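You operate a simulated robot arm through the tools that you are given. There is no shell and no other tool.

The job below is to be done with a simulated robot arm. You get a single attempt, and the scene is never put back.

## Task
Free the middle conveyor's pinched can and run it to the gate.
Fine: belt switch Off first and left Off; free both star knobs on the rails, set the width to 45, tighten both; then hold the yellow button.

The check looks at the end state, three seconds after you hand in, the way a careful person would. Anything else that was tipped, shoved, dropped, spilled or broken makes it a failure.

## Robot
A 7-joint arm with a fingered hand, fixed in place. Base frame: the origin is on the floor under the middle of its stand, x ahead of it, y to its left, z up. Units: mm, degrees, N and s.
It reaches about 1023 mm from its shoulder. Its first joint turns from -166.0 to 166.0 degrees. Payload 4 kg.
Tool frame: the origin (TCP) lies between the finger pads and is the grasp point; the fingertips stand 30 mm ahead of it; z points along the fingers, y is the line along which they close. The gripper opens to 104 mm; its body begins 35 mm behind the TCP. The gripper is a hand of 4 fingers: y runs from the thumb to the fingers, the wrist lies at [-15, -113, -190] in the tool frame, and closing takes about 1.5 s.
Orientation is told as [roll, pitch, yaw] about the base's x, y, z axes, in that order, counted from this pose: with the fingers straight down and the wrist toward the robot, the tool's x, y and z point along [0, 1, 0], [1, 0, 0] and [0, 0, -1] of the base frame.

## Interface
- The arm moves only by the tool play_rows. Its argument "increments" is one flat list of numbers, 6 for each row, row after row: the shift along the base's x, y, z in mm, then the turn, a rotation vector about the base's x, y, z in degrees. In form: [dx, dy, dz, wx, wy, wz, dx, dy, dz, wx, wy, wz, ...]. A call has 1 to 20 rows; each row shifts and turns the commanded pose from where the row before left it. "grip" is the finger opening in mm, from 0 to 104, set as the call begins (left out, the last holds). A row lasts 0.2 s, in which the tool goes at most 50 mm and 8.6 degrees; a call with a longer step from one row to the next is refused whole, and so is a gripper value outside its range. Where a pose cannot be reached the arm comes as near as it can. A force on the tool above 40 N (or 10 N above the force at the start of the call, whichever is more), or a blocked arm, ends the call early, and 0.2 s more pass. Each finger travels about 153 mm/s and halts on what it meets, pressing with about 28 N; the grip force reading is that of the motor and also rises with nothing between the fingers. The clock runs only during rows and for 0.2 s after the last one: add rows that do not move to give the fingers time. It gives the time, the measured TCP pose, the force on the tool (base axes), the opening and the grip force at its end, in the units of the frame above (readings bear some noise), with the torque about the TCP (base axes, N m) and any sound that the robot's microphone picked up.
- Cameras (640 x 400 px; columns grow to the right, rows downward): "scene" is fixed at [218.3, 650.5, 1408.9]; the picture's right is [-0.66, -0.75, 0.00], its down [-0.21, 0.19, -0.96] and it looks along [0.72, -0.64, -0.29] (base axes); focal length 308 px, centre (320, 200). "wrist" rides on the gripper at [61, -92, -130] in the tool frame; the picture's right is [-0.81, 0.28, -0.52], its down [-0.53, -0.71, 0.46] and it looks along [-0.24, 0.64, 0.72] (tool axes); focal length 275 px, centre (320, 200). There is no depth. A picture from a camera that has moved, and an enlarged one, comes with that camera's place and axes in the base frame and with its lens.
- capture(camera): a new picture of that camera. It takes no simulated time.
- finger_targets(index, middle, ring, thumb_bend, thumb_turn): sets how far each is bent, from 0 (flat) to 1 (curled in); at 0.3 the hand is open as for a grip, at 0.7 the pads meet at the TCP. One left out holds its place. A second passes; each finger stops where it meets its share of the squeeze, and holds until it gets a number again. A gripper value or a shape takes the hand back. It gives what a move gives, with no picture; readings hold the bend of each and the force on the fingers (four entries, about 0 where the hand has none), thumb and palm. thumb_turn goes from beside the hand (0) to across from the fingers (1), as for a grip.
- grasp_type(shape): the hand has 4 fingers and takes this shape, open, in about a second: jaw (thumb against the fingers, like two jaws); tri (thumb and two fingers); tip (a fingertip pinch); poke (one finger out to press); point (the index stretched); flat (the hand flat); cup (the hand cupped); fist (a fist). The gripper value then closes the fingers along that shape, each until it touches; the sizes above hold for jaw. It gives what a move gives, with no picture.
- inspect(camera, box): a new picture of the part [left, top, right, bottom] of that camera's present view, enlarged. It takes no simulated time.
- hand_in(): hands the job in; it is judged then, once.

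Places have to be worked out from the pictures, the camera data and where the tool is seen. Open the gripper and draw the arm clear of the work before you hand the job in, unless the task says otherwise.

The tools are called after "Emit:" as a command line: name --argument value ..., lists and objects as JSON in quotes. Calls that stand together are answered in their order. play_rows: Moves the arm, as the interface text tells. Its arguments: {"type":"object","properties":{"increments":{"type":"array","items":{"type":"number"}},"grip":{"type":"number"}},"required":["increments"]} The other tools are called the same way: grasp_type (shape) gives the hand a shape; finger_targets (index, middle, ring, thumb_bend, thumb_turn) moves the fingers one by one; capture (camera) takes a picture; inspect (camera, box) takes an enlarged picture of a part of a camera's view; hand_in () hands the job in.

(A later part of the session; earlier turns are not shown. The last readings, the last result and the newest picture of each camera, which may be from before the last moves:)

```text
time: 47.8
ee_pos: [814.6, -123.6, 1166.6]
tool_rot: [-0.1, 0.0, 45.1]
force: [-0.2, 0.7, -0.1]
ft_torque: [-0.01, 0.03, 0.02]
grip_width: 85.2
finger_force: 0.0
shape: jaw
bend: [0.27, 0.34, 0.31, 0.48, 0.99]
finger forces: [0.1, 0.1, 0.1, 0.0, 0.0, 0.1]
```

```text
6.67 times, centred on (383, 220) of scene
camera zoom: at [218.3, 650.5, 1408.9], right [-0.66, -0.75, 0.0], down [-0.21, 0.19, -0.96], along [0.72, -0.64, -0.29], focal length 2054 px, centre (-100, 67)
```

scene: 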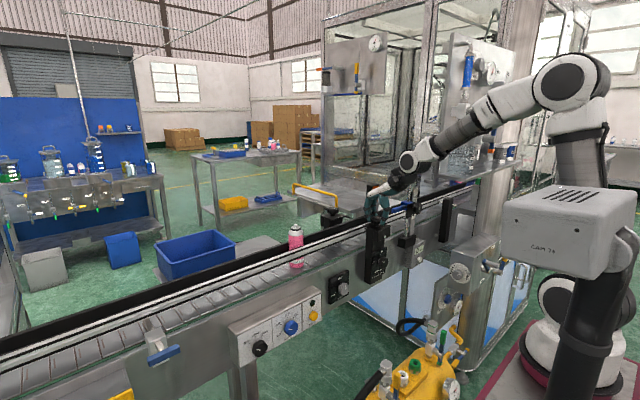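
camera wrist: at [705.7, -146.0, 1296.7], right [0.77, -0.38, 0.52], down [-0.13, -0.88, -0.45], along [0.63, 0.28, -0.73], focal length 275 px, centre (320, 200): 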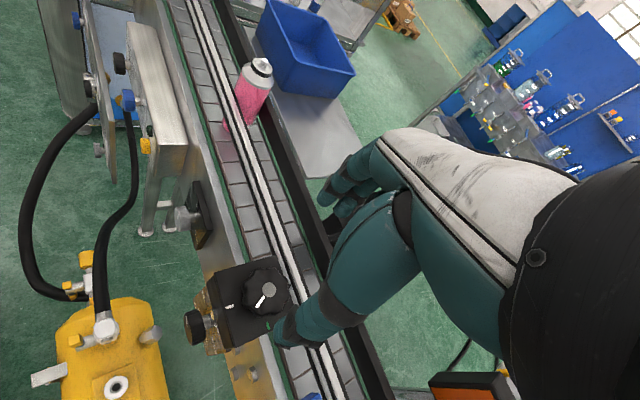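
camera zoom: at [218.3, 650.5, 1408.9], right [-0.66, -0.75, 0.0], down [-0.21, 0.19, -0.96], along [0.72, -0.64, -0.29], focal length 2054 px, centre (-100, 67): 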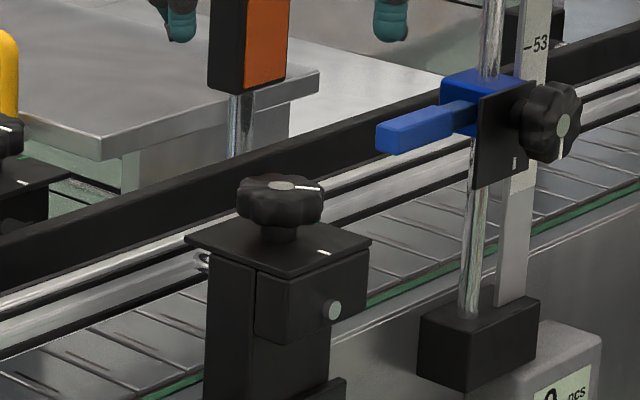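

Emit:
inspect --camera "wrist" --box '[190, 250, 318, 350]'

```text
4.00 times, centred on (254, 300) of wrist
camera zoom: at [705.7, -146.0, 1296.7], right [0.77, -0.38, 0.52], down [-0.13, -0.88, -0.45], along [0.63, 0.28, -0.73], focal length 1101 px, centre (584, -200)
```

zoom: 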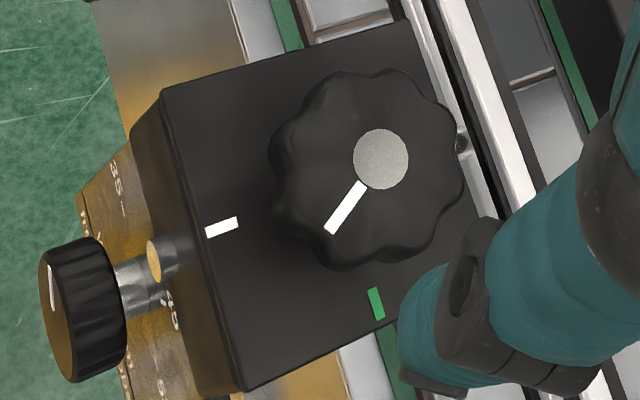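

The pointer moved only about 37° toward green before the grip slipped sideways. I'll examine the hand geometry closely to choose a steadier three-point grip.

Emit:
inspect --camera "wrist" --box '[220, 110, 460, 360]'

Emit:
inspect --camera "scene" --box '[330, 110, 450, 220]'

Emit:
grasp_type --shape "tri"

Emit:
inspect --camera "wrist" --box '[220, 110, 460, 360]'

Emit:
inspect --camera "scene" --box '[330, 110, 450, 220]'

```text
1.60 times, centred on (340, 235) of wrist
camera zoom: at [705.7, -146.0, 1296.7], right [0.77, -0.38, 0.52], down [-0.13, -0.88, -0.45], along [0.63, 0.28, -0.73], focal length 440 px, centre (288, 144)
```

zoom: 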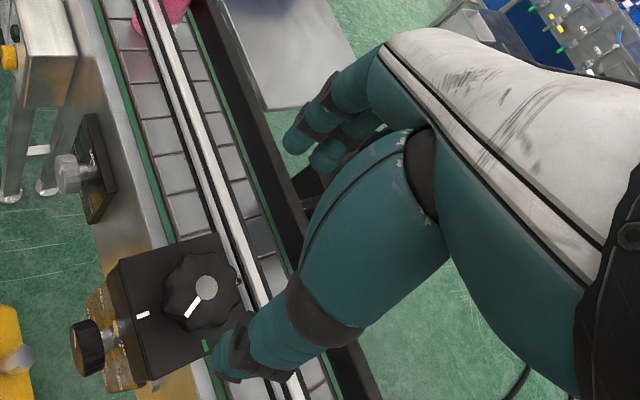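

```text
3.64 times, centred on (390, 165) of scene
camera zoom: at [218.3, 650.5, 1408.9], right [-0.66, -0.75, 0.0], down [-0.21, 0.19, -0.96], along [0.72, -0.64, -0.29], focal length 1120 px, centre (66, 327)
```

zoom: 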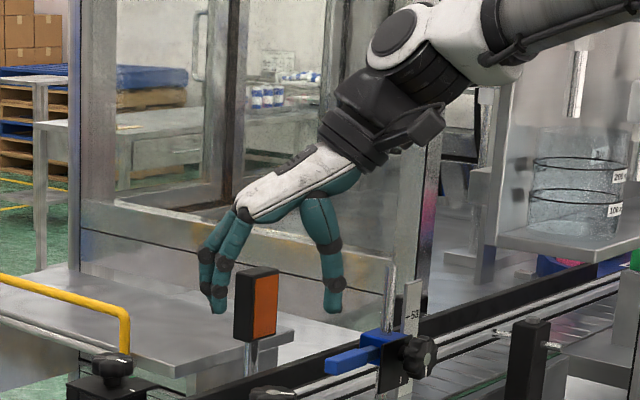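

```text
time: 48.7
ee_pos: [815.4, -123.8, 1165.8]
tool_rot: [0.0, 0.2, 45.1]
force: [-0.8, 0.2, 0.3]
ft_torque: [0.01, -0.01, 0.0]
grip_width: 103.8
finger_force: 0.1
shape: tri
bend: [0.3, 0.3, 0.99, 0.3, 0.98]
finger forces: [0.0, 0.0, 0.1, 0.0, 0.0, 0.0]
```

```text
1.60 times, centred on (340, 235) of wrist
camera zoom: at [705.8, -146.0, 1296.7], right [0.77, -0.38, 0.52], down [-0.13, -0.88, -0.45], along [0.63, 0.28, -0.72], focal length 440 px, centre (288, 144)
```

zoom: 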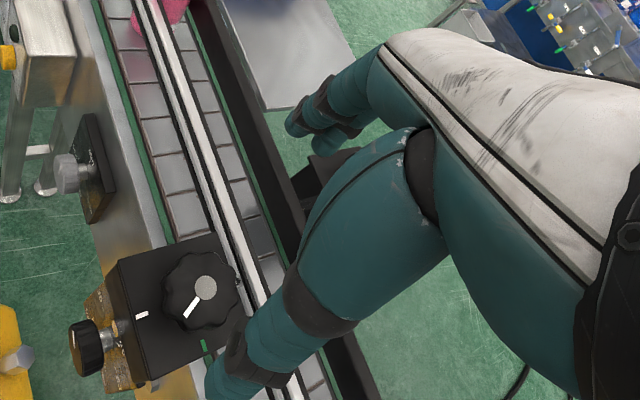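

```text
3.64 times, centred on (390, 165) of scene
camera zoom: at [218.3, 650.5, 1408.9], right [-0.66, -0.75, 0.0], down [-0.21, 0.19, -0.96], along [0.72, -0.64, -0.29], focal length 1120 px, centre (66, 327)
```

zoom: 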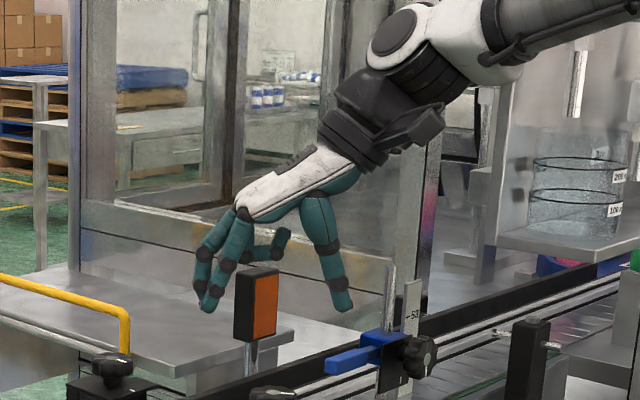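

In tri shape the index (~+12 mm) and middle (~-8 mm) oppose the thumb at the centre, so it's a natural three-point grip. I'll yaw back to about -53° so the thumb meets a valley of the knob, re-centre on (815, -127) and descend for a second turn.

Emit:
play_rows --increments '[0, -0.3, 0, 0, 0, -8.2, 0, -0.3, 0, 0, 0, -8.2, 0, -0.3, 0, 0, 0, -8.2, 0, -0.3, 0, 0, 0, -8.2, 0, -0.3, 0, 0, 0, -8.2, 0, -0.3, 0, 0, 0, -8.2, 0, -0.3, 0, 0, 0, -8.2, 0, -0.3, 0, 0, 0, -8.2, 0, -0.3, 0, 0, 0, -8.2, 0, -0.3, 0, 0, 0, -8.2, 0, 0, 0, 0, 0, -8.2, 0, 0, 0, 0, 0, -8, 0, 0, -25, 0, 0, 0, 0, 0, -25, 0, 0, 0, 0, 0, -20, 0, 0, 0]' --grip 80

Emit:
capture --camera "wrist"

Emit:
inspect --camera "wrist" --box '[230, 160, 390, 360]'

```text
time: 51.9
ee_pos: [811.5, -127.8, 1094.9]
tool_rot: [-0.1, 0.1, -53.1]
force: [0.4, 0.4, -0.3]
ft_torque: [0.01, 0.04, 0.01]
grip_width: 80.1
finger_force: 0.1
shape: tri
bend: [0.26, 0.35, 0.99, 0.52, 0.99]
finger forces: [0.1, 0.0, 0.0, 0.0, 0.0, 0.1]
```

```text
taken
camera wrist: at [806.0, -18.5, 1226.1], right [-0.48, -0.71, 0.52], down [-0.85, 0.25, -0.46], along [0.19, -0.66, -0.72], focal length 275 px, centre (320, 200)
```

wrist: 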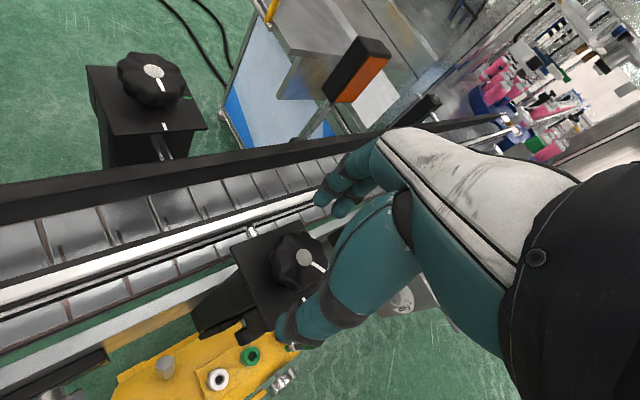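

```text
2.00 times, centred on (310, 260) of wrist
camera zoom: at [806.0, -18.5, 1226.1], right [-0.48, -0.71, 0.52], down [-0.85, 0.25, -0.46], along [0.19, -0.66, -0.72], focal length 551 px, centre (340, 80)
```

zoom: 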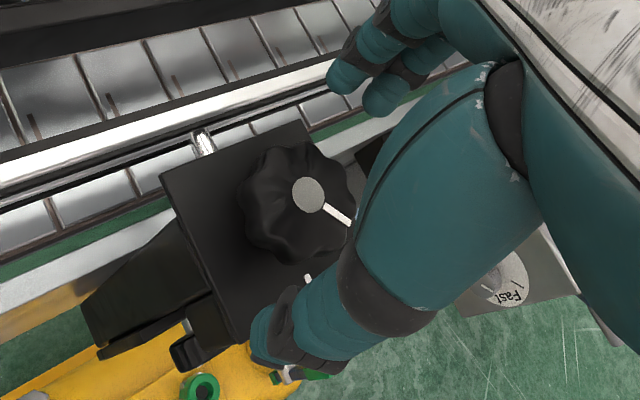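

Computed knob centre is (815, -127.5); I'll shift +2.5 mm in x and +1 in y, lower to z≈1067 and close in the tri shape.

Emit:
play_rows --increments '[1.2, 0.5, -9, 0, 0, 0, 1.3, 0.5, -9, 0, 0, 0, 0, 0, -10, 0, 0, 0]'

Emit:
play_rows --increments '[0, 0, 0, 0, 0, 0, 0, 0, 0, 0, 0, 0, 0, 0, 0, 0, 0, 0, 0, 0, 0, 0, 0, 0, 0, 0, 0, 0, 0, 0, 0, 0, 0, 0, 0, 0]' --grip 20

Emit:
inspect --camera "wrist" --box '[230, 160, 390, 360]'

Emit:
inspect --camera "scene" --box '[355, 190, 411, 250]'

```text
time: 52.7
ee_pos: [816.0, -128.2, 1068.7]
tool_rot: [0.0, 0.0, -53.1]
force: [-1.2, 0.3, -1.8]
ft_torque: [-0.02, 0.0, 0.0]
grip_width: 80.3
finger_force: 0.0
shape: tri
bend: [0.26, 0.35, 0.99, 0.52, 0.99]
finger forces: [0.0, 0.0, 0.1, 0.1, 0.0, 0.0]
```

```text
time: 54.1
ee_pos: [815.1, -127.5, 1067.7]
tool_rot: [0.0, 0.0, -53.2]
force: [2.3, 0.6, -2.6]
ft_torque: [0.02, -0.04, -0.03]
grip_width: 34.5
finger_force: 27.2
shape: tri
bend: [0.74, 0.51, 1.0, 0.74, 1.0]
finger forces: [11.7, 13.0, 0.0, 0.0, 25.1, 0.1]
```

```text
2.00 times, centred on (310, 260) of wrist
camera zoom: at [808.9, -17.4, 1198.4], right [-0.48, -0.71, 0.52], down [-0.85, 0.25, -0.46], along [0.19, -0.66, -0.72], focal length 551 px, centre (340, 80)
```

zoom: 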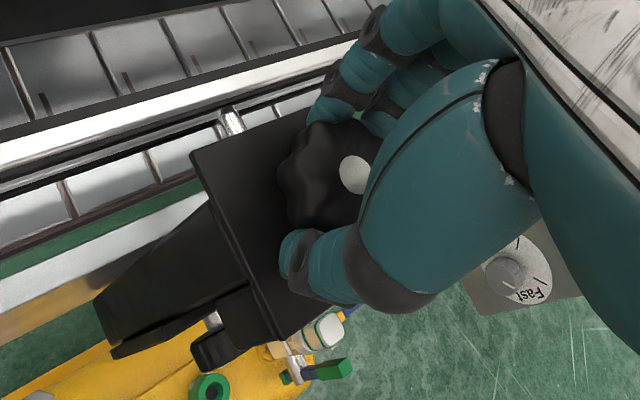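

```text
6.67 times, centred on (383, 220) of scene
camera zoom: at [218.3, 650.5, 1408.9], right [-0.66, -0.75, 0.0], down [-0.21, 0.19, -0.96], along [0.72, -0.64, -0.29], focal length 2054 px, centre (-100, 67)
```

zoom: 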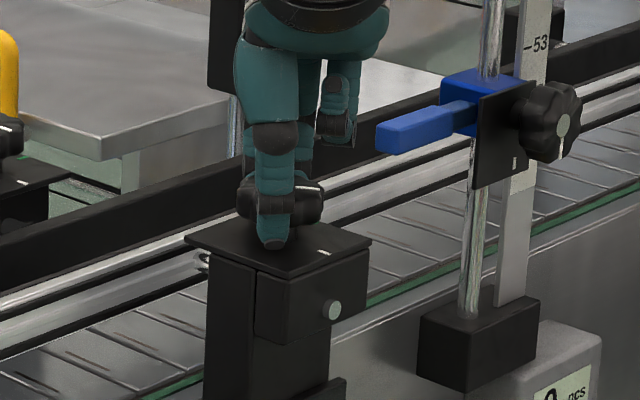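

Now the three-point grip is balanced (index 12 N, middle 13 N, thumb 25 N). I'll turn 30° counter-clockwise and check forces.

Emit:
play_rows --increments '[0, 0, 0, 0, 0, 6, 0, 0, 0, 0, 0, 6, 0, 0, 0, 0, 0, 6, 0, 0, 0, 0, 0, 6, 0, 0, 0, 0, 0, 6]'

Emit:
inspect --camera "scene" --box '[355, 190, 411, 250]'

Emit:
inspect --camera "wrist" --box '[230, 160, 390, 360]'

```text
time: 55.3
ee_pos: [815.9, -126.6, 1067.5]
tool_rot: [0.0, 0.0, -23.0]
force: [-6.6, 0.5, -1.7]
ft_torque: [0.02, 0.23, -0.09]
grip_width: 34.0
finger_force: 28.1
shape: tri
bend: [0.74, 0.52, 1.0, 0.74, 1.0]
finger forces: [10.7, 13.0, 0.1, 0.0, 28.8, 0.0]
```

```text
6.67 times, centred on (383, 220) of scene
camera zoom: at [218.3, 650.5, 1408.9], right [-0.66, -0.75, 0.0], down [-0.21, 0.19, -0.96], along [0.72, -0.64, -0.29], focal length 2054 px, centre (-100, 67)
```

zoom: 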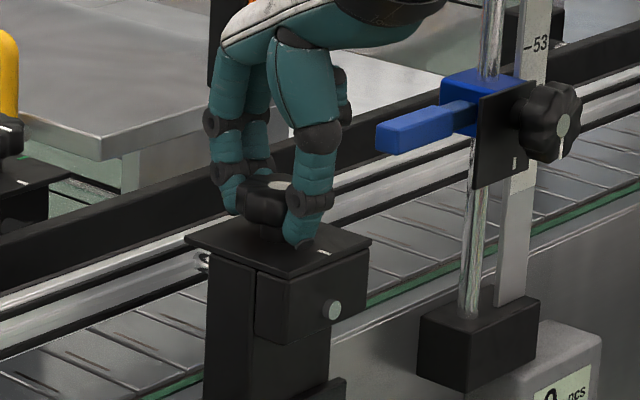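

```text
2.00 times, centred on (310, 260) of wrist
camera zoom: at [754.3, -35.3, 1198.5], right [-0.06, -0.85, 0.52], down [-0.86, -0.21, -0.46], along [0.5, -0.48, -0.72], focal length 551 px, centre (340, 80)
```

zoom: 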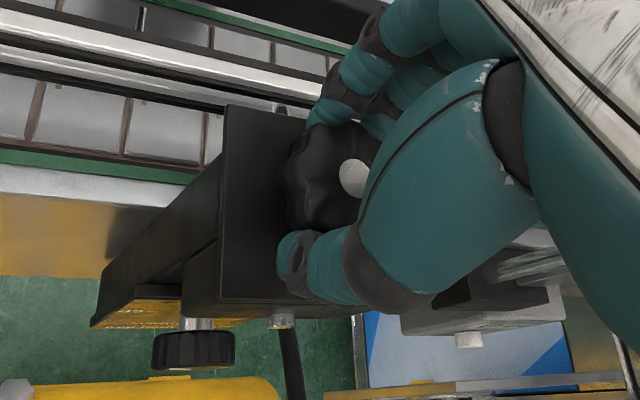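

The grip is holding well. I'll turn another 25° gradually.

Emit:
play_rows --increments '[-0.3, 0, 0, 0, 0, 5, -0.3, 0, 0, 0, 0, 5, 0, 0, 0, 0, 0, 5, 0, 0, 0, 0, 0, 5, 0, 0, 0, 0, 0, 5]'

Emit:
inspect --camera "wrist" --box '[230, 160, 390, 360]'

Emit:
inspect --camera "scene" --box '[355, 190, 411, 250]'

```text
time: 56.5
ee_pos: [814.9, -128.4, 1067.8]
tool_rot: [0.1, 0.0, 2.0]
force: [-6.0, 0.2, -2.9]
ft_torque: [-0.04, 0.17, -0.04]
grip_width: 34.0
finger_force: 27.8
shape: tri
bend: [0.74, 0.52, 1.0, 0.74, 1.0]
finger forces: [11.2, 12.7, 0.0, 0.1, 28.3, 0.0]
```

```text
2.00 times, centred on (310, 260) of wrist
camera zoom: at [720.0, -69.8, 1198.7], right [0.3, -0.8, 0.52], down [-0.7, -0.56, -0.46], along [0.65, -0.22, -0.72], focal length 551 px, centre (340, 80)
```

zoom: 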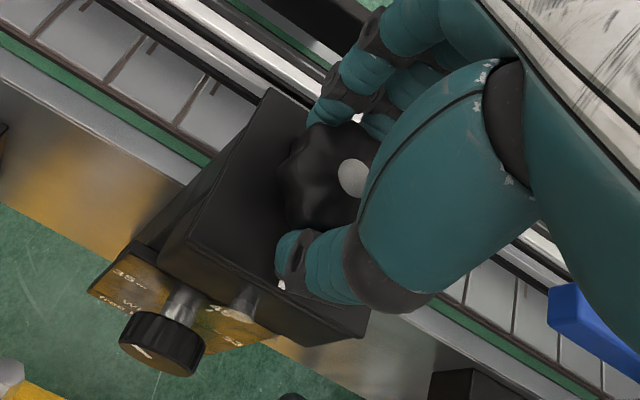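

```text
6.67 times, centred on (383, 220) of scene
camera zoom: at [218.3, 650.5, 1408.9], right [-0.66, -0.75, 0.0], down [-0.21, 0.19, -0.96], along [0.72, -0.64, -0.29], focal length 2054 px, centre (-100, 67)
```

zoom: 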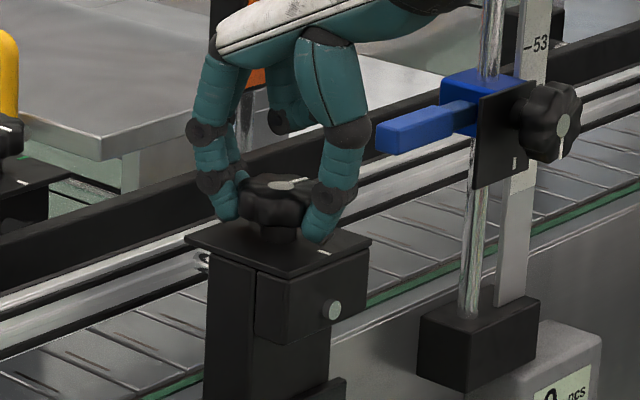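

I'll zoom hard on the knob pointer in the scene view.

Emit:
inspect --camera "scene" --box '[364, 208, 396, 228]'

Emit:
inspect --camera "wrist" --box '[280, 200, 360, 320]'

```text
16.00 times, centred on (380, 218) of scene
camera zoom: at [218.3, 650.5, 1408.9], right [-0.66, -0.75, 0.0], down [-0.21, 0.19, -0.96], along [0.72, -0.64, -0.29], focal length 4930 px, centre (-640, -88)
```

zoom: 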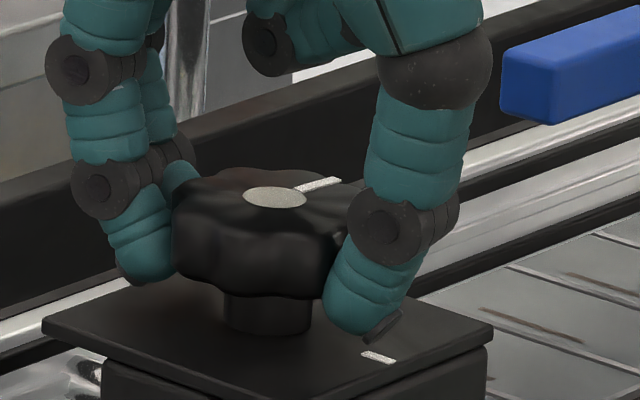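

```text
3.33 times, centred on (320, 260) of wrist
camera zoom: at [720.0, -69.8, 1198.7], right [0.3, -0.8, 0.52], down [-0.7, -0.56, -0.46], along [0.65, -0.22, -0.72], focal length 918 px, centre (320, 0)
```

zoom: 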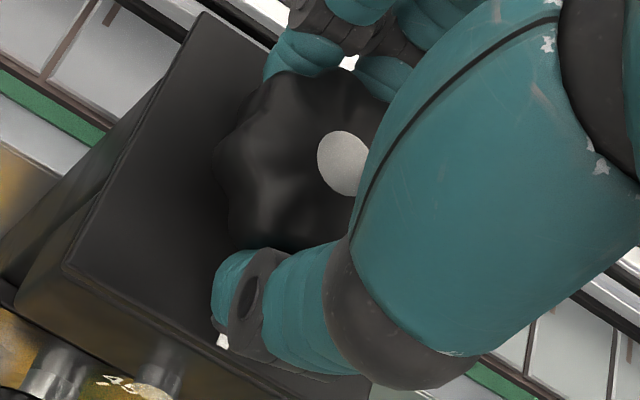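

The pointer is now at about 87°, practically at the green mark. I'll add 4° more, then release and rise to verify.

Emit:
play_rows --increments '[0, 0, 0, 0, 0, 4, 0, 0, 0, 0, 0, 0]'

Emit:
inspect --camera "scene" --box '[364, 208, 396, 228]'

Emit:
play_rows --increments '[0, 0, 0, 0, 0, 0, 0, 0, 0, 0, 0, 0, 0, 0, 0, 0, 0, 0, 0, 0, 0, 0, 0, 0, 0, 0, 15, 0, 0, 0, 0, 0, 25, 0, 0, 0, 0, 0, 30, 0, 0, 0, 0, 0, 30, 0, 0, 0]' --grip 85

Emit:
capture --camera "wrist"

Emit:
inspect --camera "scene" --box '[364, 208, 396, 228]'

```text
time: 57.1
ee_pos: [814.8, -126.9, 1068.3]
tool_rot: [0.1, 0.1, 5.9]
force: [-6.4, -1.7, -0.7]
ft_torque: [-0.03, 0.2, -0.01]
grip_width: 33.7
finger_force: 27.8
shape: tri
bend: [0.74, 0.52, 1.0, 0.74, 1.0]
finger forces: [10.9, 12.7, 0.1, 0.1, 28.9, 0.0]
```

```text
16.00 times, centred on (380, 218) of scene
camera zoom: at [218.3, 650.5, 1408.9], right [-0.66, -0.75, 0.0], down [-0.21, 0.19, -0.96], along [0.72, -0.64, -0.29], focal length 4930 px, centre (-640, -88)
```

zoom: 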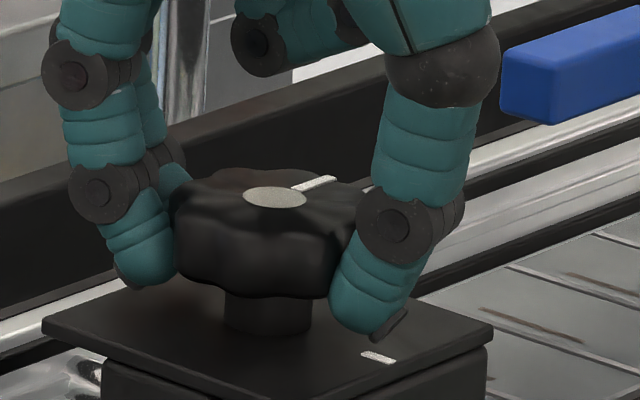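

```text
time: 58.9
ee_pos: [814.9, -127.5, 1168.7]
tool_rot: [0.0, 0.0, 5.9]
force: [-0.5, -0.4, -0.7]
ft_torque: [0.0, 0.01, -0.01]
grip_width: 84.9
finger_force: 0.0
shape: tri
bend: [0.27, 0.34, 0.99, 0.48, 0.99]
finger forces: [0.1, 0.1, 0.0, 0.0, 0.0, 0.0]
```

```text
taken
camera wrist: at [717.1, -75.6, 1299.3], right [0.36, -0.78, 0.52], down [-0.66, -0.6, -0.46], along [0.67, -0.18, -0.72], focal length 275 px, centre (320, 200)
```

wrist: 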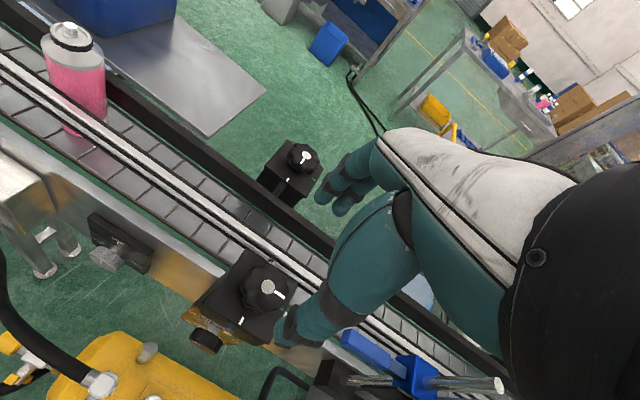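

```text
16.00 times, centred on (380, 218) of scene
camera zoom: at [218.3, 650.5, 1408.9], right [-0.66, -0.75, 0.0], down [-0.21, 0.19, -0.96], along [0.72, -0.64, -0.29], focal length 4930 px, centre (-640, -88)
```

zoom: 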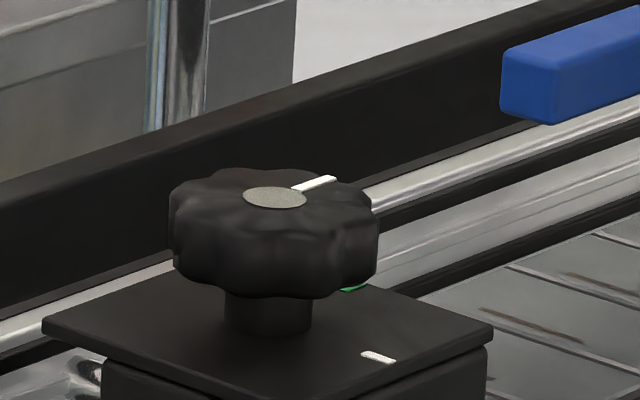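

Emit:
inspect --camera "wrist" --box '[200, 240, 328, 330]'

Emit:
inspect --camera "wrist" --box '[240, 120, 340, 220]'

```text
4.44 times, centred on (264, 285) of wrist
camera zoom: at [717.1, -75.6, 1299.3], right [0.36, -0.78, 0.52], down [-0.66, -0.6, -0.46], along [0.67, -0.18, -0.72], focal length 1224 px, centre (569, -178)
```

zoom: 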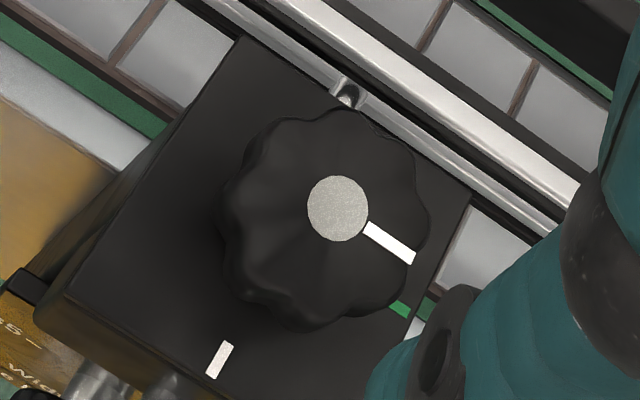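

```text
4.00 times, centred on (290, 170) of wrist
camera zoom: at [717.1, -75.6, 1299.3], right [0.36, -0.78, 0.52], down [-0.66, -0.6, -0.46], along [0.67, -0.18, -0.72], focal length 1101 px, centre (440, 320)
```

zoom: 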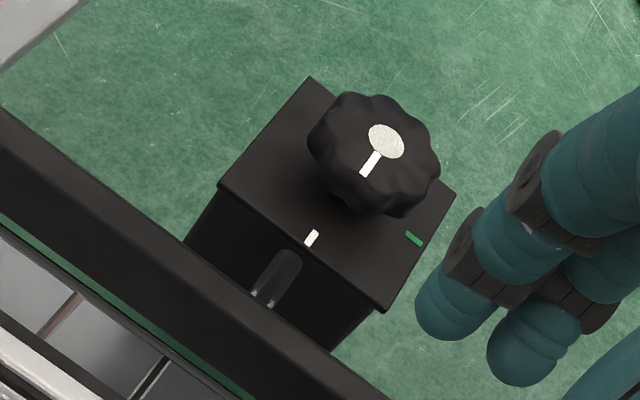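

The front knob is aligned with its green mark — freed. Now I'll move over the back knob at about (985, -90) with yaw -45°, staying at z≈1168.

Emit:
play_rows --increments '[24, 5.3, 0, 0, 0, -7.3, 24, 5.3, 0, 0, 0, -7.3, 24, 5.3, 0, 0, 0, -7.3, 24, 5.3, 0, 0, 0, -7.3, 24, 5.3, 0, 0, 0, -7.3, 24, 5.3, 0, 0, 0, -7.3, 25, 5.3, 0, 0, 0, -7.1]'

Emit:
capture --camera "wrist"

Emit:
capture --camera "scene"

```text
time: 60.5
ee_pos: [984.9, -91.1, 1168.3]
tool_rot: [0.0, 0.0, -45.2]
force: [-0.8, -1.2, 0.9]
ft_torque: [0.05, 0.0, 0.03]
grip_width: 84.7
finger_force: 0.1
shape: tri
bend: [0.27, 0.34, 0.99, 0.48, 0.99]
finger forces: [0.0, 0.0, 0.1, 0.0, 0.1, 0.1]
```

```text
taken
camera wrist: at [962.6, 17.3, 1299.4], right [-0.38, -0.77, 0.52], down [-0.88, 0.13, -0.46], along [0.28, -0.63, -0.72], focal length 275 px, centre (320, 200)
```

wrist: 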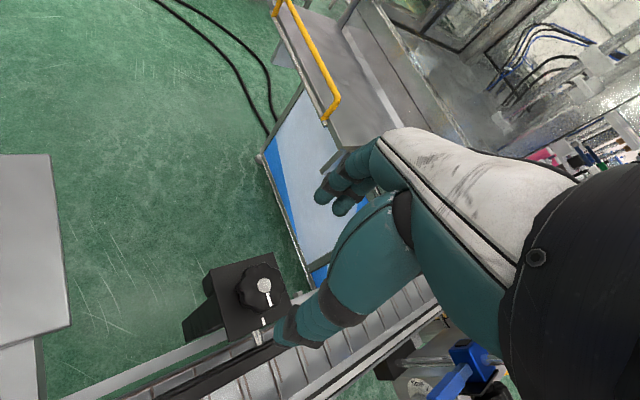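

```text
taken
```

scene: 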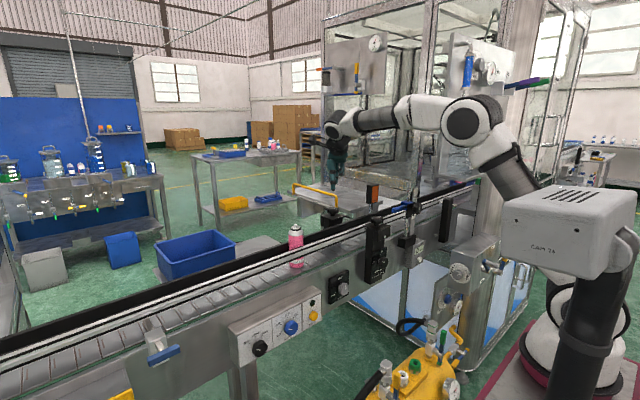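

Reachable. I'll zoom on the back knob to refine centring.

Emit:
inspect --camera "wrist" --box '[190, 240, 318, 340]'

Emit:
inspect --camera "scene" --box '[300, 150, 396, 230]'

```text
4.00 times, centred on (254, 290) of wrist
camera zoom: at [962.6, 17.3, 1299.4], right [-0.38, -0.77, 0.52], down [-0.88, 0.13, -0.46], along [0.28, -0.63, -0.72], focal length 1101 px, centre (584, -160)
```

zoom: 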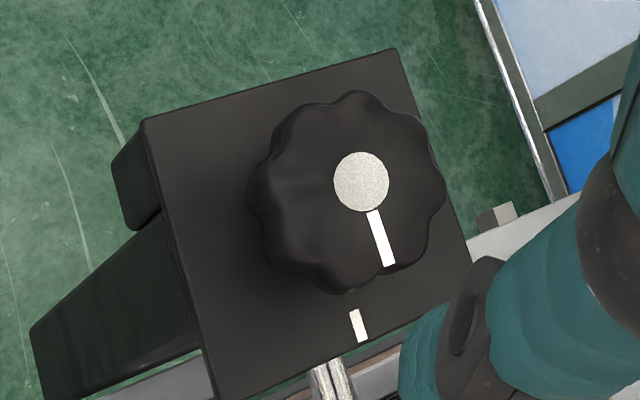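

```text
5.00 times, centred on (348, 190) of scene
camera zoom: at [218.3, 650.5, 1408.9], right [-0.66, -0.75, 0.0], down [-0.21, 0.19, -0.96], along [0.72, -0.64, -0.29], focal length 1541 px, centre (180, 250)
```

zoom: 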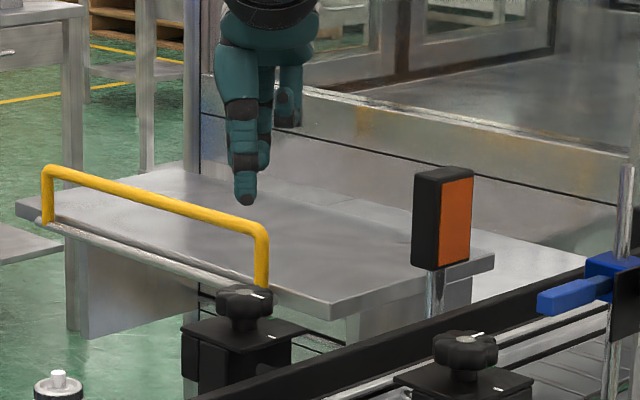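

Offset from centre is only about (0.8, 1.2) mm. I'll correct and descend to z≈1067, then close.

Emit:
play_rows --increments '[0.4, 0.6, -25, 0, 0, 0, 0.4, 0.6, -25, 0, 0, 0, 0, 0, -20, 0, 0, 0, 0, 0, -15, 0, 0, 0, 0, 0, -15, 0, 0, 0]'

Emit:
inspect --camera "wrist" --box '[230, 160, 390, 360]'

Emit:
inspect --camera "scene" --box '[310, 180, 358, 230]'

```text
time: 61.7
ee_pos: [985.6, -89.7, 1069.2]
tool_rot: [-0.1, 0.0, -45.0]
force: [0.3, -0.2, -0.3]
ft_torque: [0.0, -0.06, 0.02]
grip_width: 84.9
finger_force: 0.2
shape: tri
bend: [0.27, 0.34, 0.99, 0.48, 0.99]
finger forces: [0.0, 0.0, 0.1, 0.0, 0.0, 0.0]
```

```text
2.00 times, centred on (310, 260) of wrist
camera zoom: at [962.7, 19.1, 1198.6], right [-0.38, -0.77, 0.52], down [-0.88, 0.13, -0.46], along [0.28, -0.63, -0.72], focal length 551 px, centre (340, 80)
```

zoom: 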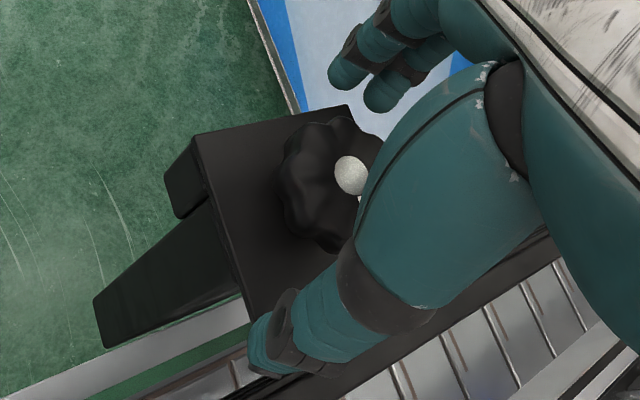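

```text
8.00 times, centred on (334, 205) of scene
camera zoom: at [218.3, 650.5, 1408.9], right [-0.66, -0.75, 0.0], down [-0.21, 0.19, -0.96], along [0.72, -0.64, -0.29], focal length 2465 px, centre (208, 160)
```

zoom: 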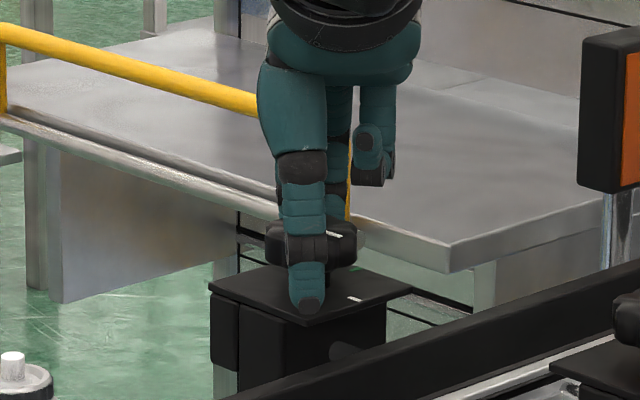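

Nearly centred; a final (0.4, 1.5) mm tweak, then close the tri grip.

Emit:
play_rows --increments '[0.4, 1.5, -1, 0, 0, 0, 0, 0, 0, 0, 0, 0]'

Emit:
play_rows --increments '[0, 0, 0, 0, 0, 0, 0, 0, 0, 0, 0, 0, 0, 0, 0, 0, 0, 0, 0, 0, 0, 0, 0, 0, 0, 0, 0, 0, 0, 0, 0, 0, 0, 0, 0, 0]' --grip 20

Emit:
inspect --camera "wrist" --box '[230, 160, 390, 360]'

```text
time: 62.3
ee_pos: [984.8, -87.3, 1067.3]
tool_rot: [-0.1, 0.0, -45.0]
force: [0.2, -0.7, 0.3]
ft_torque: [0.0, 0.04, -0.06]
grip_width: 84.7
finger_force: 0.1
shape: tri
bend: [0.27, 0.34, 0.99, 0.48, 0.99]
finger forces: [0.0, 0.0, 0.0, 0.0, 0.1, 0.0]
```

```text
time: 63.7
ee_pos: [984.8, -87.1, 1067.5]
tool_rot: [0.1, -0.1, -45.0]
force: [0.8, 0.8, -4.1]
ft_torque: [0.1, 0.02, 0.0]
grip_width: 32.0
finger_force: 28.2
shape: tri
bend: [0.74, 0.52, 1.0, 0.74, 1.0]
finger forces: [12.1, 13.3, 0.0, 0.0, 25.8, 0.0]
```

```text
2.00 times, centred on (310, 260) of wrist
camera zoom: at [963.1, 20.9, 1197.2], right [-0.38, -0.77, 0.52], down [-0.88, 0.13, -0.45], along [0.28, -0.63, -0.72], focal length 551 px, centre (340, 80)
```

zoom: 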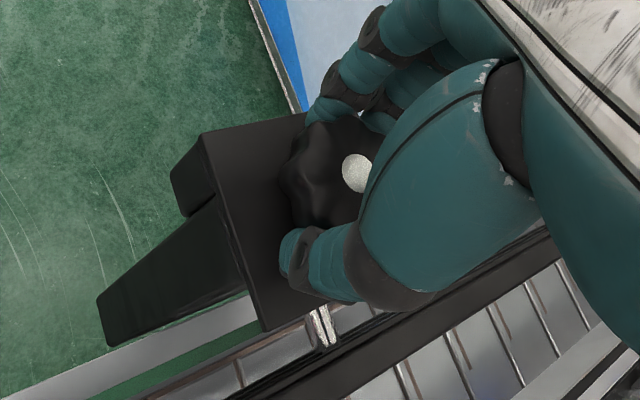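

Balanced grip. I'll turn 48° counter-clockwise and check the pointer.

Emit:
play_rows --increments '[0, 0, 0, 0, 0, 6, 0, 0, 0, 0, 0, 6, 0, 0, 0, 0, 0, 6, 0, 0, 0, 0, 0, 6, 0, 0, 0, 0, 0, 6, 0, 0, 0, 0, 0, 6, 0, 0, 0, 0, 0, 6, 0, 0, 0, 0, 0, 6]'

Emit:
inspect --camera "scene" --box '[318, 196, 350, 216]'

Emit:
inspect --camera "wrist" --box '[230, 160, 390, 360]'

```text
time: 65.5
ee_pos: [984.5, -88.2, 1067.4]
tool_rot: [-0.2, 0.0, 3.1]
force: [-7.4, -1.8, -5.0]
ft_torque: [-0.03, 0.27, -0.01]
grip_width: 31.7
finger_force: 27.6
shape: tri
bend: [0.74, 0.53, 1.0, 0.73, 1.0]
finger forces: [11.5, 12.7, 0.0, 0.1, 30.6, 0.0]
```

```text
16.00 times, centred on (334, 206) of scene
camera zoom: at [218.3, 650.5, 1408.9], right [-0.66, -0.75, 0.0], down [-0.21, 0.19, -0.96], along [0.72, -0.64, -0.29], focal length 4930 px, centre (96, 104)
```

zoom: 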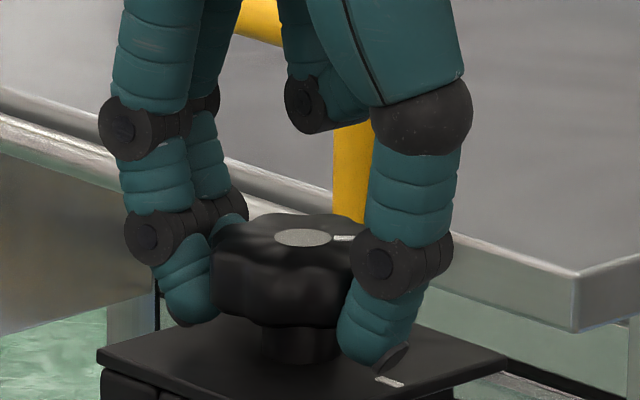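

```text
2.00 times, centred on (310, 260) of wrist
camera zoom: at [889.2, -31.6, 1197.5], right [0.32, -0.79, 0.52], down [-0.68, -0.57, -0.45], along [0.66, -0.21, -0.72], focal length 551 px, centre (340, 80)
```

zoom: 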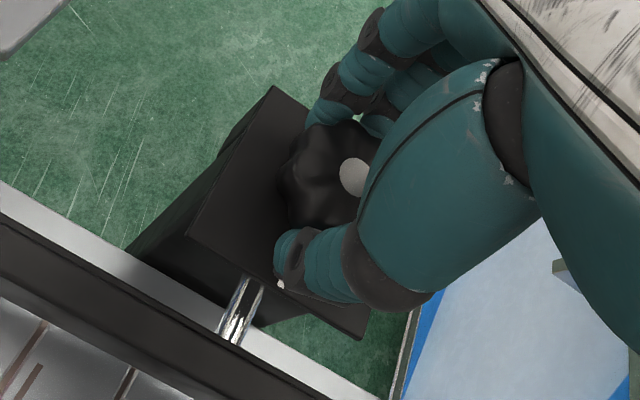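

The pointer is at about 48°, with no slip. I'll continue another 44° to reach the green mark.

Emit:
play_rows --increments '[-0.2, 0, 0, 0, 0, 5.5, -0.2, 0, 0, 0, 0, 5.5, -0.2, 0, 0, 0, 0, 5.5, 0, 0, 0, 0, 0, 5.5, 0, 0, 0, 0, 0, 5.5, 0, 0, 0, 0, 0, 5.5, 0, 0, 0, 0, 0, 5.5, 0, 0, 0, 0, 0, 5]'

Emit:
inspect --camera "scene" --box '[318, 196, 350, 216]'

Emit:
inspect --camera "wrist" --box '[230, 160, 390, 360]'

```text
time: 67.3
ee_pos: [979.5, -71.4, 1084.3]
tool_rot: [-1.1, -0.6, 47.0]
force: [3.8, 8.1, 5.7]
ft_torque: [0.23, -0.18, 0.09]
grip_width: 23.2
finger_force: 27.8
shape: tri
bend: [0.75, 0.75, 1.0, 0.85, 1.0]
finger forces: [0.1, 11.2, 0.0, 0.0, 0.0, 0.0]
```

```text
16.00 times, centred on (334, 206) of scene
camera zoom: at [218.3, 650.5, 1408.9], right [-0.66, -0.75, 0.0], down [-0.21, 0.19, -0.96], along [0.72, -0.64, -0.29], focal length 4930 px, centre (96, 104)
```

zoom: 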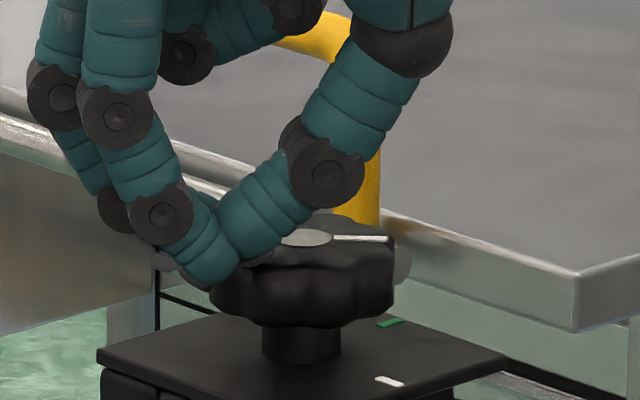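

```text
2.00 times, centred on (310, 260) of wrist
camera zoom: at [868.6, -96.5, 1212.4], right [0.77, -0.35, 0.54], down [-0.09, -0.89, -0.45], along [0.63, 0.3, -0.71], focal length 551 px, centre (340, 80)
```

zoom: 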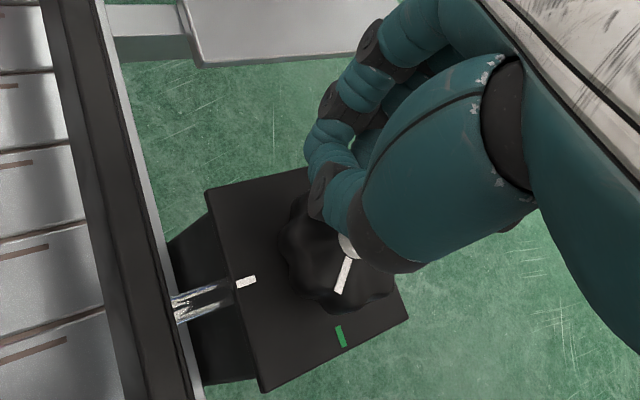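

The hand slipped off the back knob again past roughly 50° of turn, so I'll limit each grip to about 50°. The pointer is at about 48°; I'll raise with the hand still closed first, then open and re-align.

Emit:
play_rows --increments '[0, 0, 10, 0, 0, 0, 0, 0, 15, 0, 0, 0, 0, 0, 25, 0, 0, 0, 0, 0, 25, 0, 0, 0, 0, 0, 25, 0, 0, 0]'

Emit:
play_rows --increments '[0, 0, 0, 0, 0, -8, 0, 0, 0, 0, 0, -8, 0, 0, 0, 0, 0, -8, 0, 0, 0, 0, 0, -8, 0, 0, 0, 0, 0, -8, 0, 0, 0, 0, 0, -8, 0, 0, 0, 0, 0, -8, 0, 0, 0, 0, 0, -8, 0, 0, 0, 0, 0, -8, 0, 0, 0, 0, 0, -8, 0, 0, 0, 0, 0, -8]' --grip 85

Emit:
capture --camera "wrist"

Emit:
inspect --camera "wrist" --box '[190, 240, 318, 340]'

Emit:
inspect --camera "scene" --box '[318, 196, 350, 216]'

```text
time: 68.5
ee_pos: [986.1, -92.4, 1168.1]
tool_rot: [-0.1, 0.0, 46.1]
force: [-1.0, -1.5, 0.5]
ft_torque: [0.01, 0.02, 0.01]
grip_width: 21.5
finger_force: 27.9
shape: tri
bend: [0.75, 0.75, 1.0, 0.85, 1.0]
finger forces: [0.0, 0.1, 0.0, 0.1, 0.0, 0.1]
```

```text
time: 70.9
ee_pos: [984.7, -87.8, 1168.0]
tool_rot: [0.0, -0.1, -41.7]
force: [0.1, -0.6, -0.1]
ft_torque: [-0.01, 0.03, 0.01]
grip_width: 84.5
finger_force: 0.1
shape: tri
bend: [0.27, 0.34, 0.99, 0.48, 0.99]
finger forces: [0.0, 0.0, 0.0, 0.0, 0.0, 0.0]
```

```text
taken
camera wrist: at [955.8, 18.7, 1297.9], right [-0.33, -0.79, 0.52], down [-0.89, 0.08, -0.46], along [0.32, -0.61, -0.72], focal length 275 px, centre (320, 200)
```

wrist: 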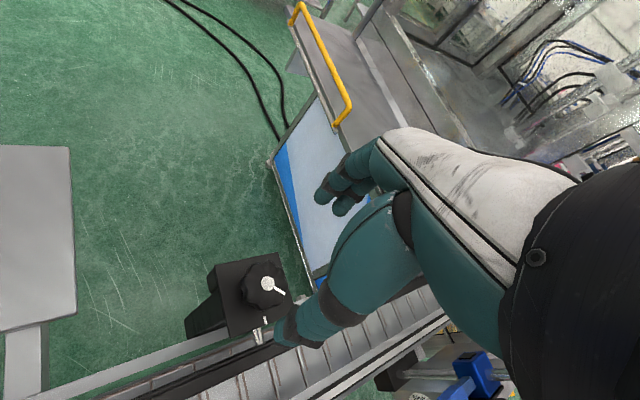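

```text
4.00 times, centred on (254, 290) of wrist
camera zoom: at [955.8, 18.7, 1297.9], right [-0.33, -0.79, 0.52], down [-0.89, 0.08, -0.46], along [0.32, -0.61, -0.72], focal length 1101 px, centre (584, -160)
```

zoom: 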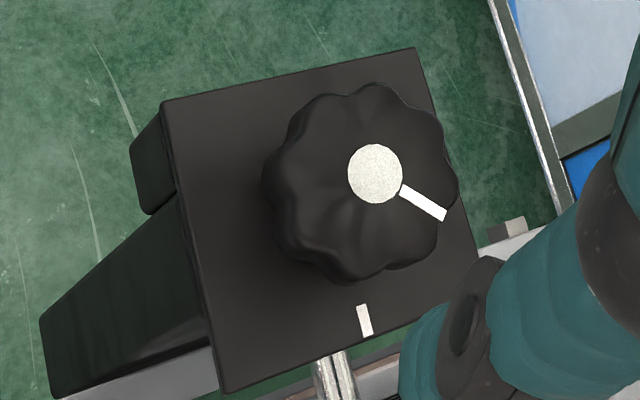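

```text
16.00 times, centred on (334, 206) of scene
camera zoom: at [218.3, 650.5, 1408.9], right [-0.66, -0.75, 0.0], down [-0.21, 0.19, -0.96], along [0.72, -0.64, -0.29], focal length 4930 px, centre (96, 104)
```

zoom: 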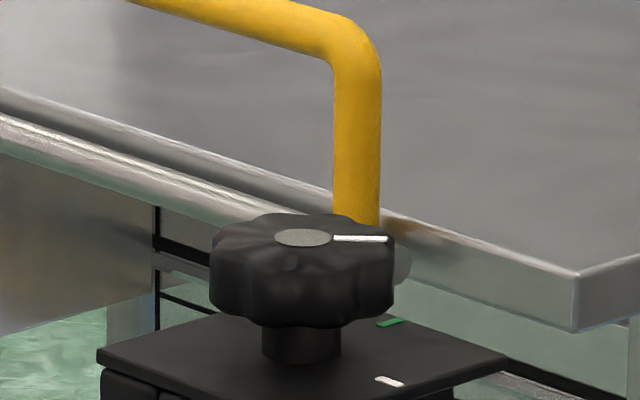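

Pointer is at about 49°. Analysing the earlier side forces suggests the true knob centre is about 2 mm further toward -y than I centred, so I'll shift to (985, -90), descend and grip again.

Emit:
play_rows --increments '[0.3, -1, -25, 0, 0, 0, 0.3, -1, -25, 0, 0, 0, 0, 0, -20, 0, 0, 0, 0, 0, -15, 0, 0, 0, 0, 0, -15.5, 0, 0, 0, 0, 0, 0, 0, 0, 0]'

Emit:
play_rows --increments '[0, 0, 0, 0, 0, 0, 0, 0, 0, 0, 0, 0, 0, 0, 0, 0, 0, 0, 0, 0, 0, 0, 0, 0, 0, 0, 0, 0, 0, 0, 0, 0, 0, 0, 0, 0]' --grip 20

Emit:
play_rows --increments '[0, 0, 0, 0, 0, 6, 0, 0, 0, 0, 0, 6, 0, 0, 0, 0, 0, 6, 0, 0, 0, 0, 0, 6, 0, 0, 0, 0, 0, 6, 0, 0, 0, 0, 0, 6, 0, 0, 0, 0, 0, 6]'

Emit:
inspect --camera "scene" --box '[318, 196, 350, 216]'

Emit:
inspect --camera "wrist" --box '[230, 160, 390, 360]'

```text
time: 72.3
ee_pos: [985.2, -90.9, 1067.0]
tool_rot: [0.0, 0.1, -41.5]
force: [-0.2, -0.3, 0.0]
ft_torque: [-0.01, 0.05, 0.05]
grip_width: 84.8
finger_force: 0.0
shape: tri
bend: [0.27, 0.34, 0.99, 0.48, 0.99]
finger forces: [0.0, 0.0, 0.0, 0.1, 0.1, 0.0]
```

```text
time: 73.7
ee_pos: [985.9, -90.1, 1067.5]
tool_rot: [0.0, 0.1, -41.5]
force: [-1.5, 1.6, -6.7]
ft_torque: [0.08, 0.1, 0.03]
grip_width: 31.6
finger_force: 28.4
shape: tri
bend: [0.74, 0.53, 1.0, 0.73, 1.0]
finger forces: [12.4, 12.7, 0.1, 0.1, 27.6, 0.0]
```

```text
time: 75.3
ee_pos: [985.0, -90.1, 1067.4]
tool_rot: [-0.1, 0.0, 0.6]
force: [-4.2, 0.0, -5.2]
ft_torque: [-0.01, 0.17, -0.04]
grip_width: 31.3
finger_force: 27.6
shape: tri
bend: [0.74, 0.54, 1.0, 0.73, 1.0]
finger forces: [12.0, 12.6, 0.0, 0.0, 28.2, 0.0]
```

```text
16.00 times, centred on (334, 206) of scene
camera zoom: at [218.3, 650.5, 1408.9], right [-0.66, -0.75, 0.0], down [-0.21, 0.19, -0.96], along [0.72, -0.64, -0.29], focal length 4930 px, centre (96, 104)
```

zoom: 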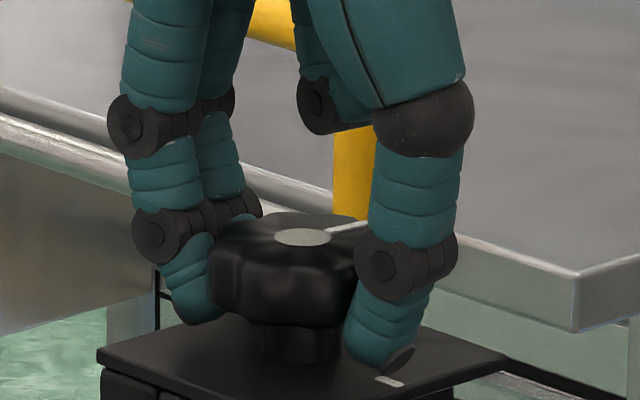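

```text
2.00 times, centred on (310, 260) of wrist
camera zoom: at [891.9, -29.7, 1196.8], right [0.28, -0.81, 0.52], down [-0.71, -0.54, -0.46], along [0.65, -0.24, -0.72], focal length 551 px, centre (340, 80)
```

zoom: 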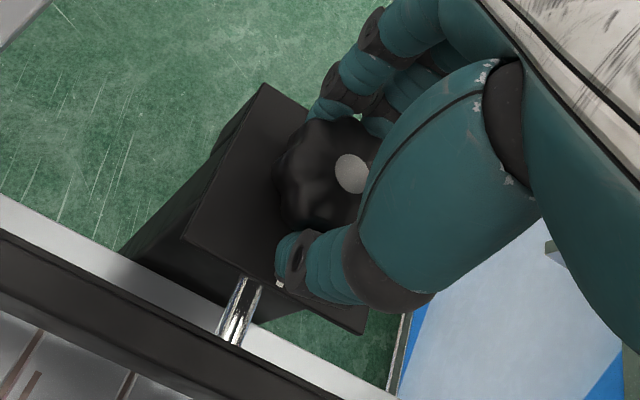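

The back knob pointer is at about 89°, at the green mark. I'll add 2°, release straight up and verify.

Emit:
play_rows --increments '[0, 0, 0, 0, 0, 2, 0, 0, 0, 0, 0, 0]'

Emit:
play_rows --increments '[0, 0, 0, 0, 0, 0, 0, 0, 0, 0, 0, 0, 0, 0, 0, 0, 0, 0, 0, 0, 0, 0, 0, 0, 0, 0, 15, 0, 0, 0, 0, 0, 25, 0, 0, 0, 0, 0, 30, 0, 0, 0, 0, 0, 40, 0, 0, 0, -20, 0, 40, 0, 0, 0]' --grip 85

Emit:
inspect --camera "scene" --box '[318, 196, 350, 216]'

Emit:
capture --camera "wrist"

```text
time: 75.9
ee_pos: [985.3, -90.4, 1066.1]
tool_rot: [0.0, 0.0, 2.5]
force: [-3.9, -0.5, -5.2]
ft_torque: [-0.02, 0.18, -0.06]
grip_width: 31.5
finger_force: 28.1
shape: tri
bend: [0.74, 0.54, 1.0, 0.73, 1.0]
finger forces: [12.0, 12.4, 0.0, 0.1, 28.1, 0.0]
```

```text
time: 77.9
ee_pos: [967.0, -89.8, 1216.5]
tool_rot: [0.0, 0.0, 2.6]
force: [0.5, 0.1, -0.5]
ft_torque: [-0.01, 0.03, -0.03]
grip_width: 84.7
finger_force: 0.1
shape: tri
bend: [0.27, 0.34, 0.99, 0.48, 0.99]
finger forces: [0.1, 0.1, 0.1, 0.0, 0.0, 0.0]
```

```text
16.00 times, centred on (334, 206) of scene
camera zoom: at [218.3, 650.5, 1408.9], right [-0.66, -0.75, 0.0], down [-0.21, 0.19, -0.96], along [0.72, -0.64, -0.29], focal length 4930 px, centre (96, 104)
```

zoom: 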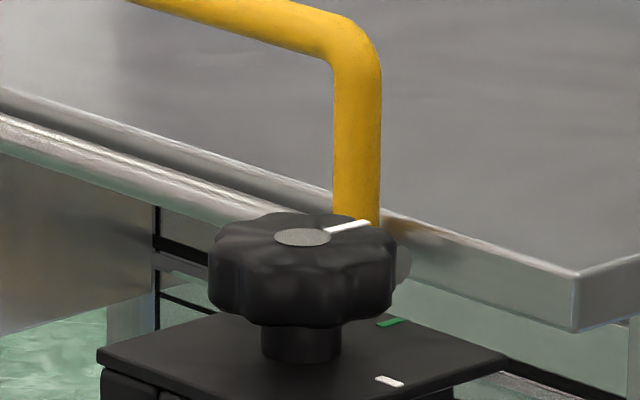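

```text
taken
camera wrist: at [871.6, -32.3, 1347.1], right [0.31, -0.8, 0.52], down [-0.69, -0.56, -0.45], along [0.65, -0.22, -0.73], focal length 275 px, centre (320, 200)
```

wrist: 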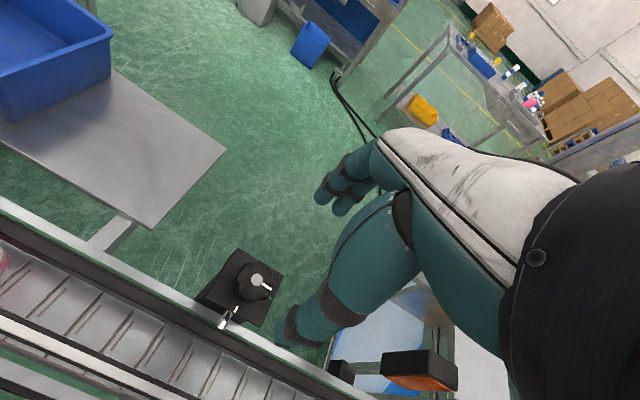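

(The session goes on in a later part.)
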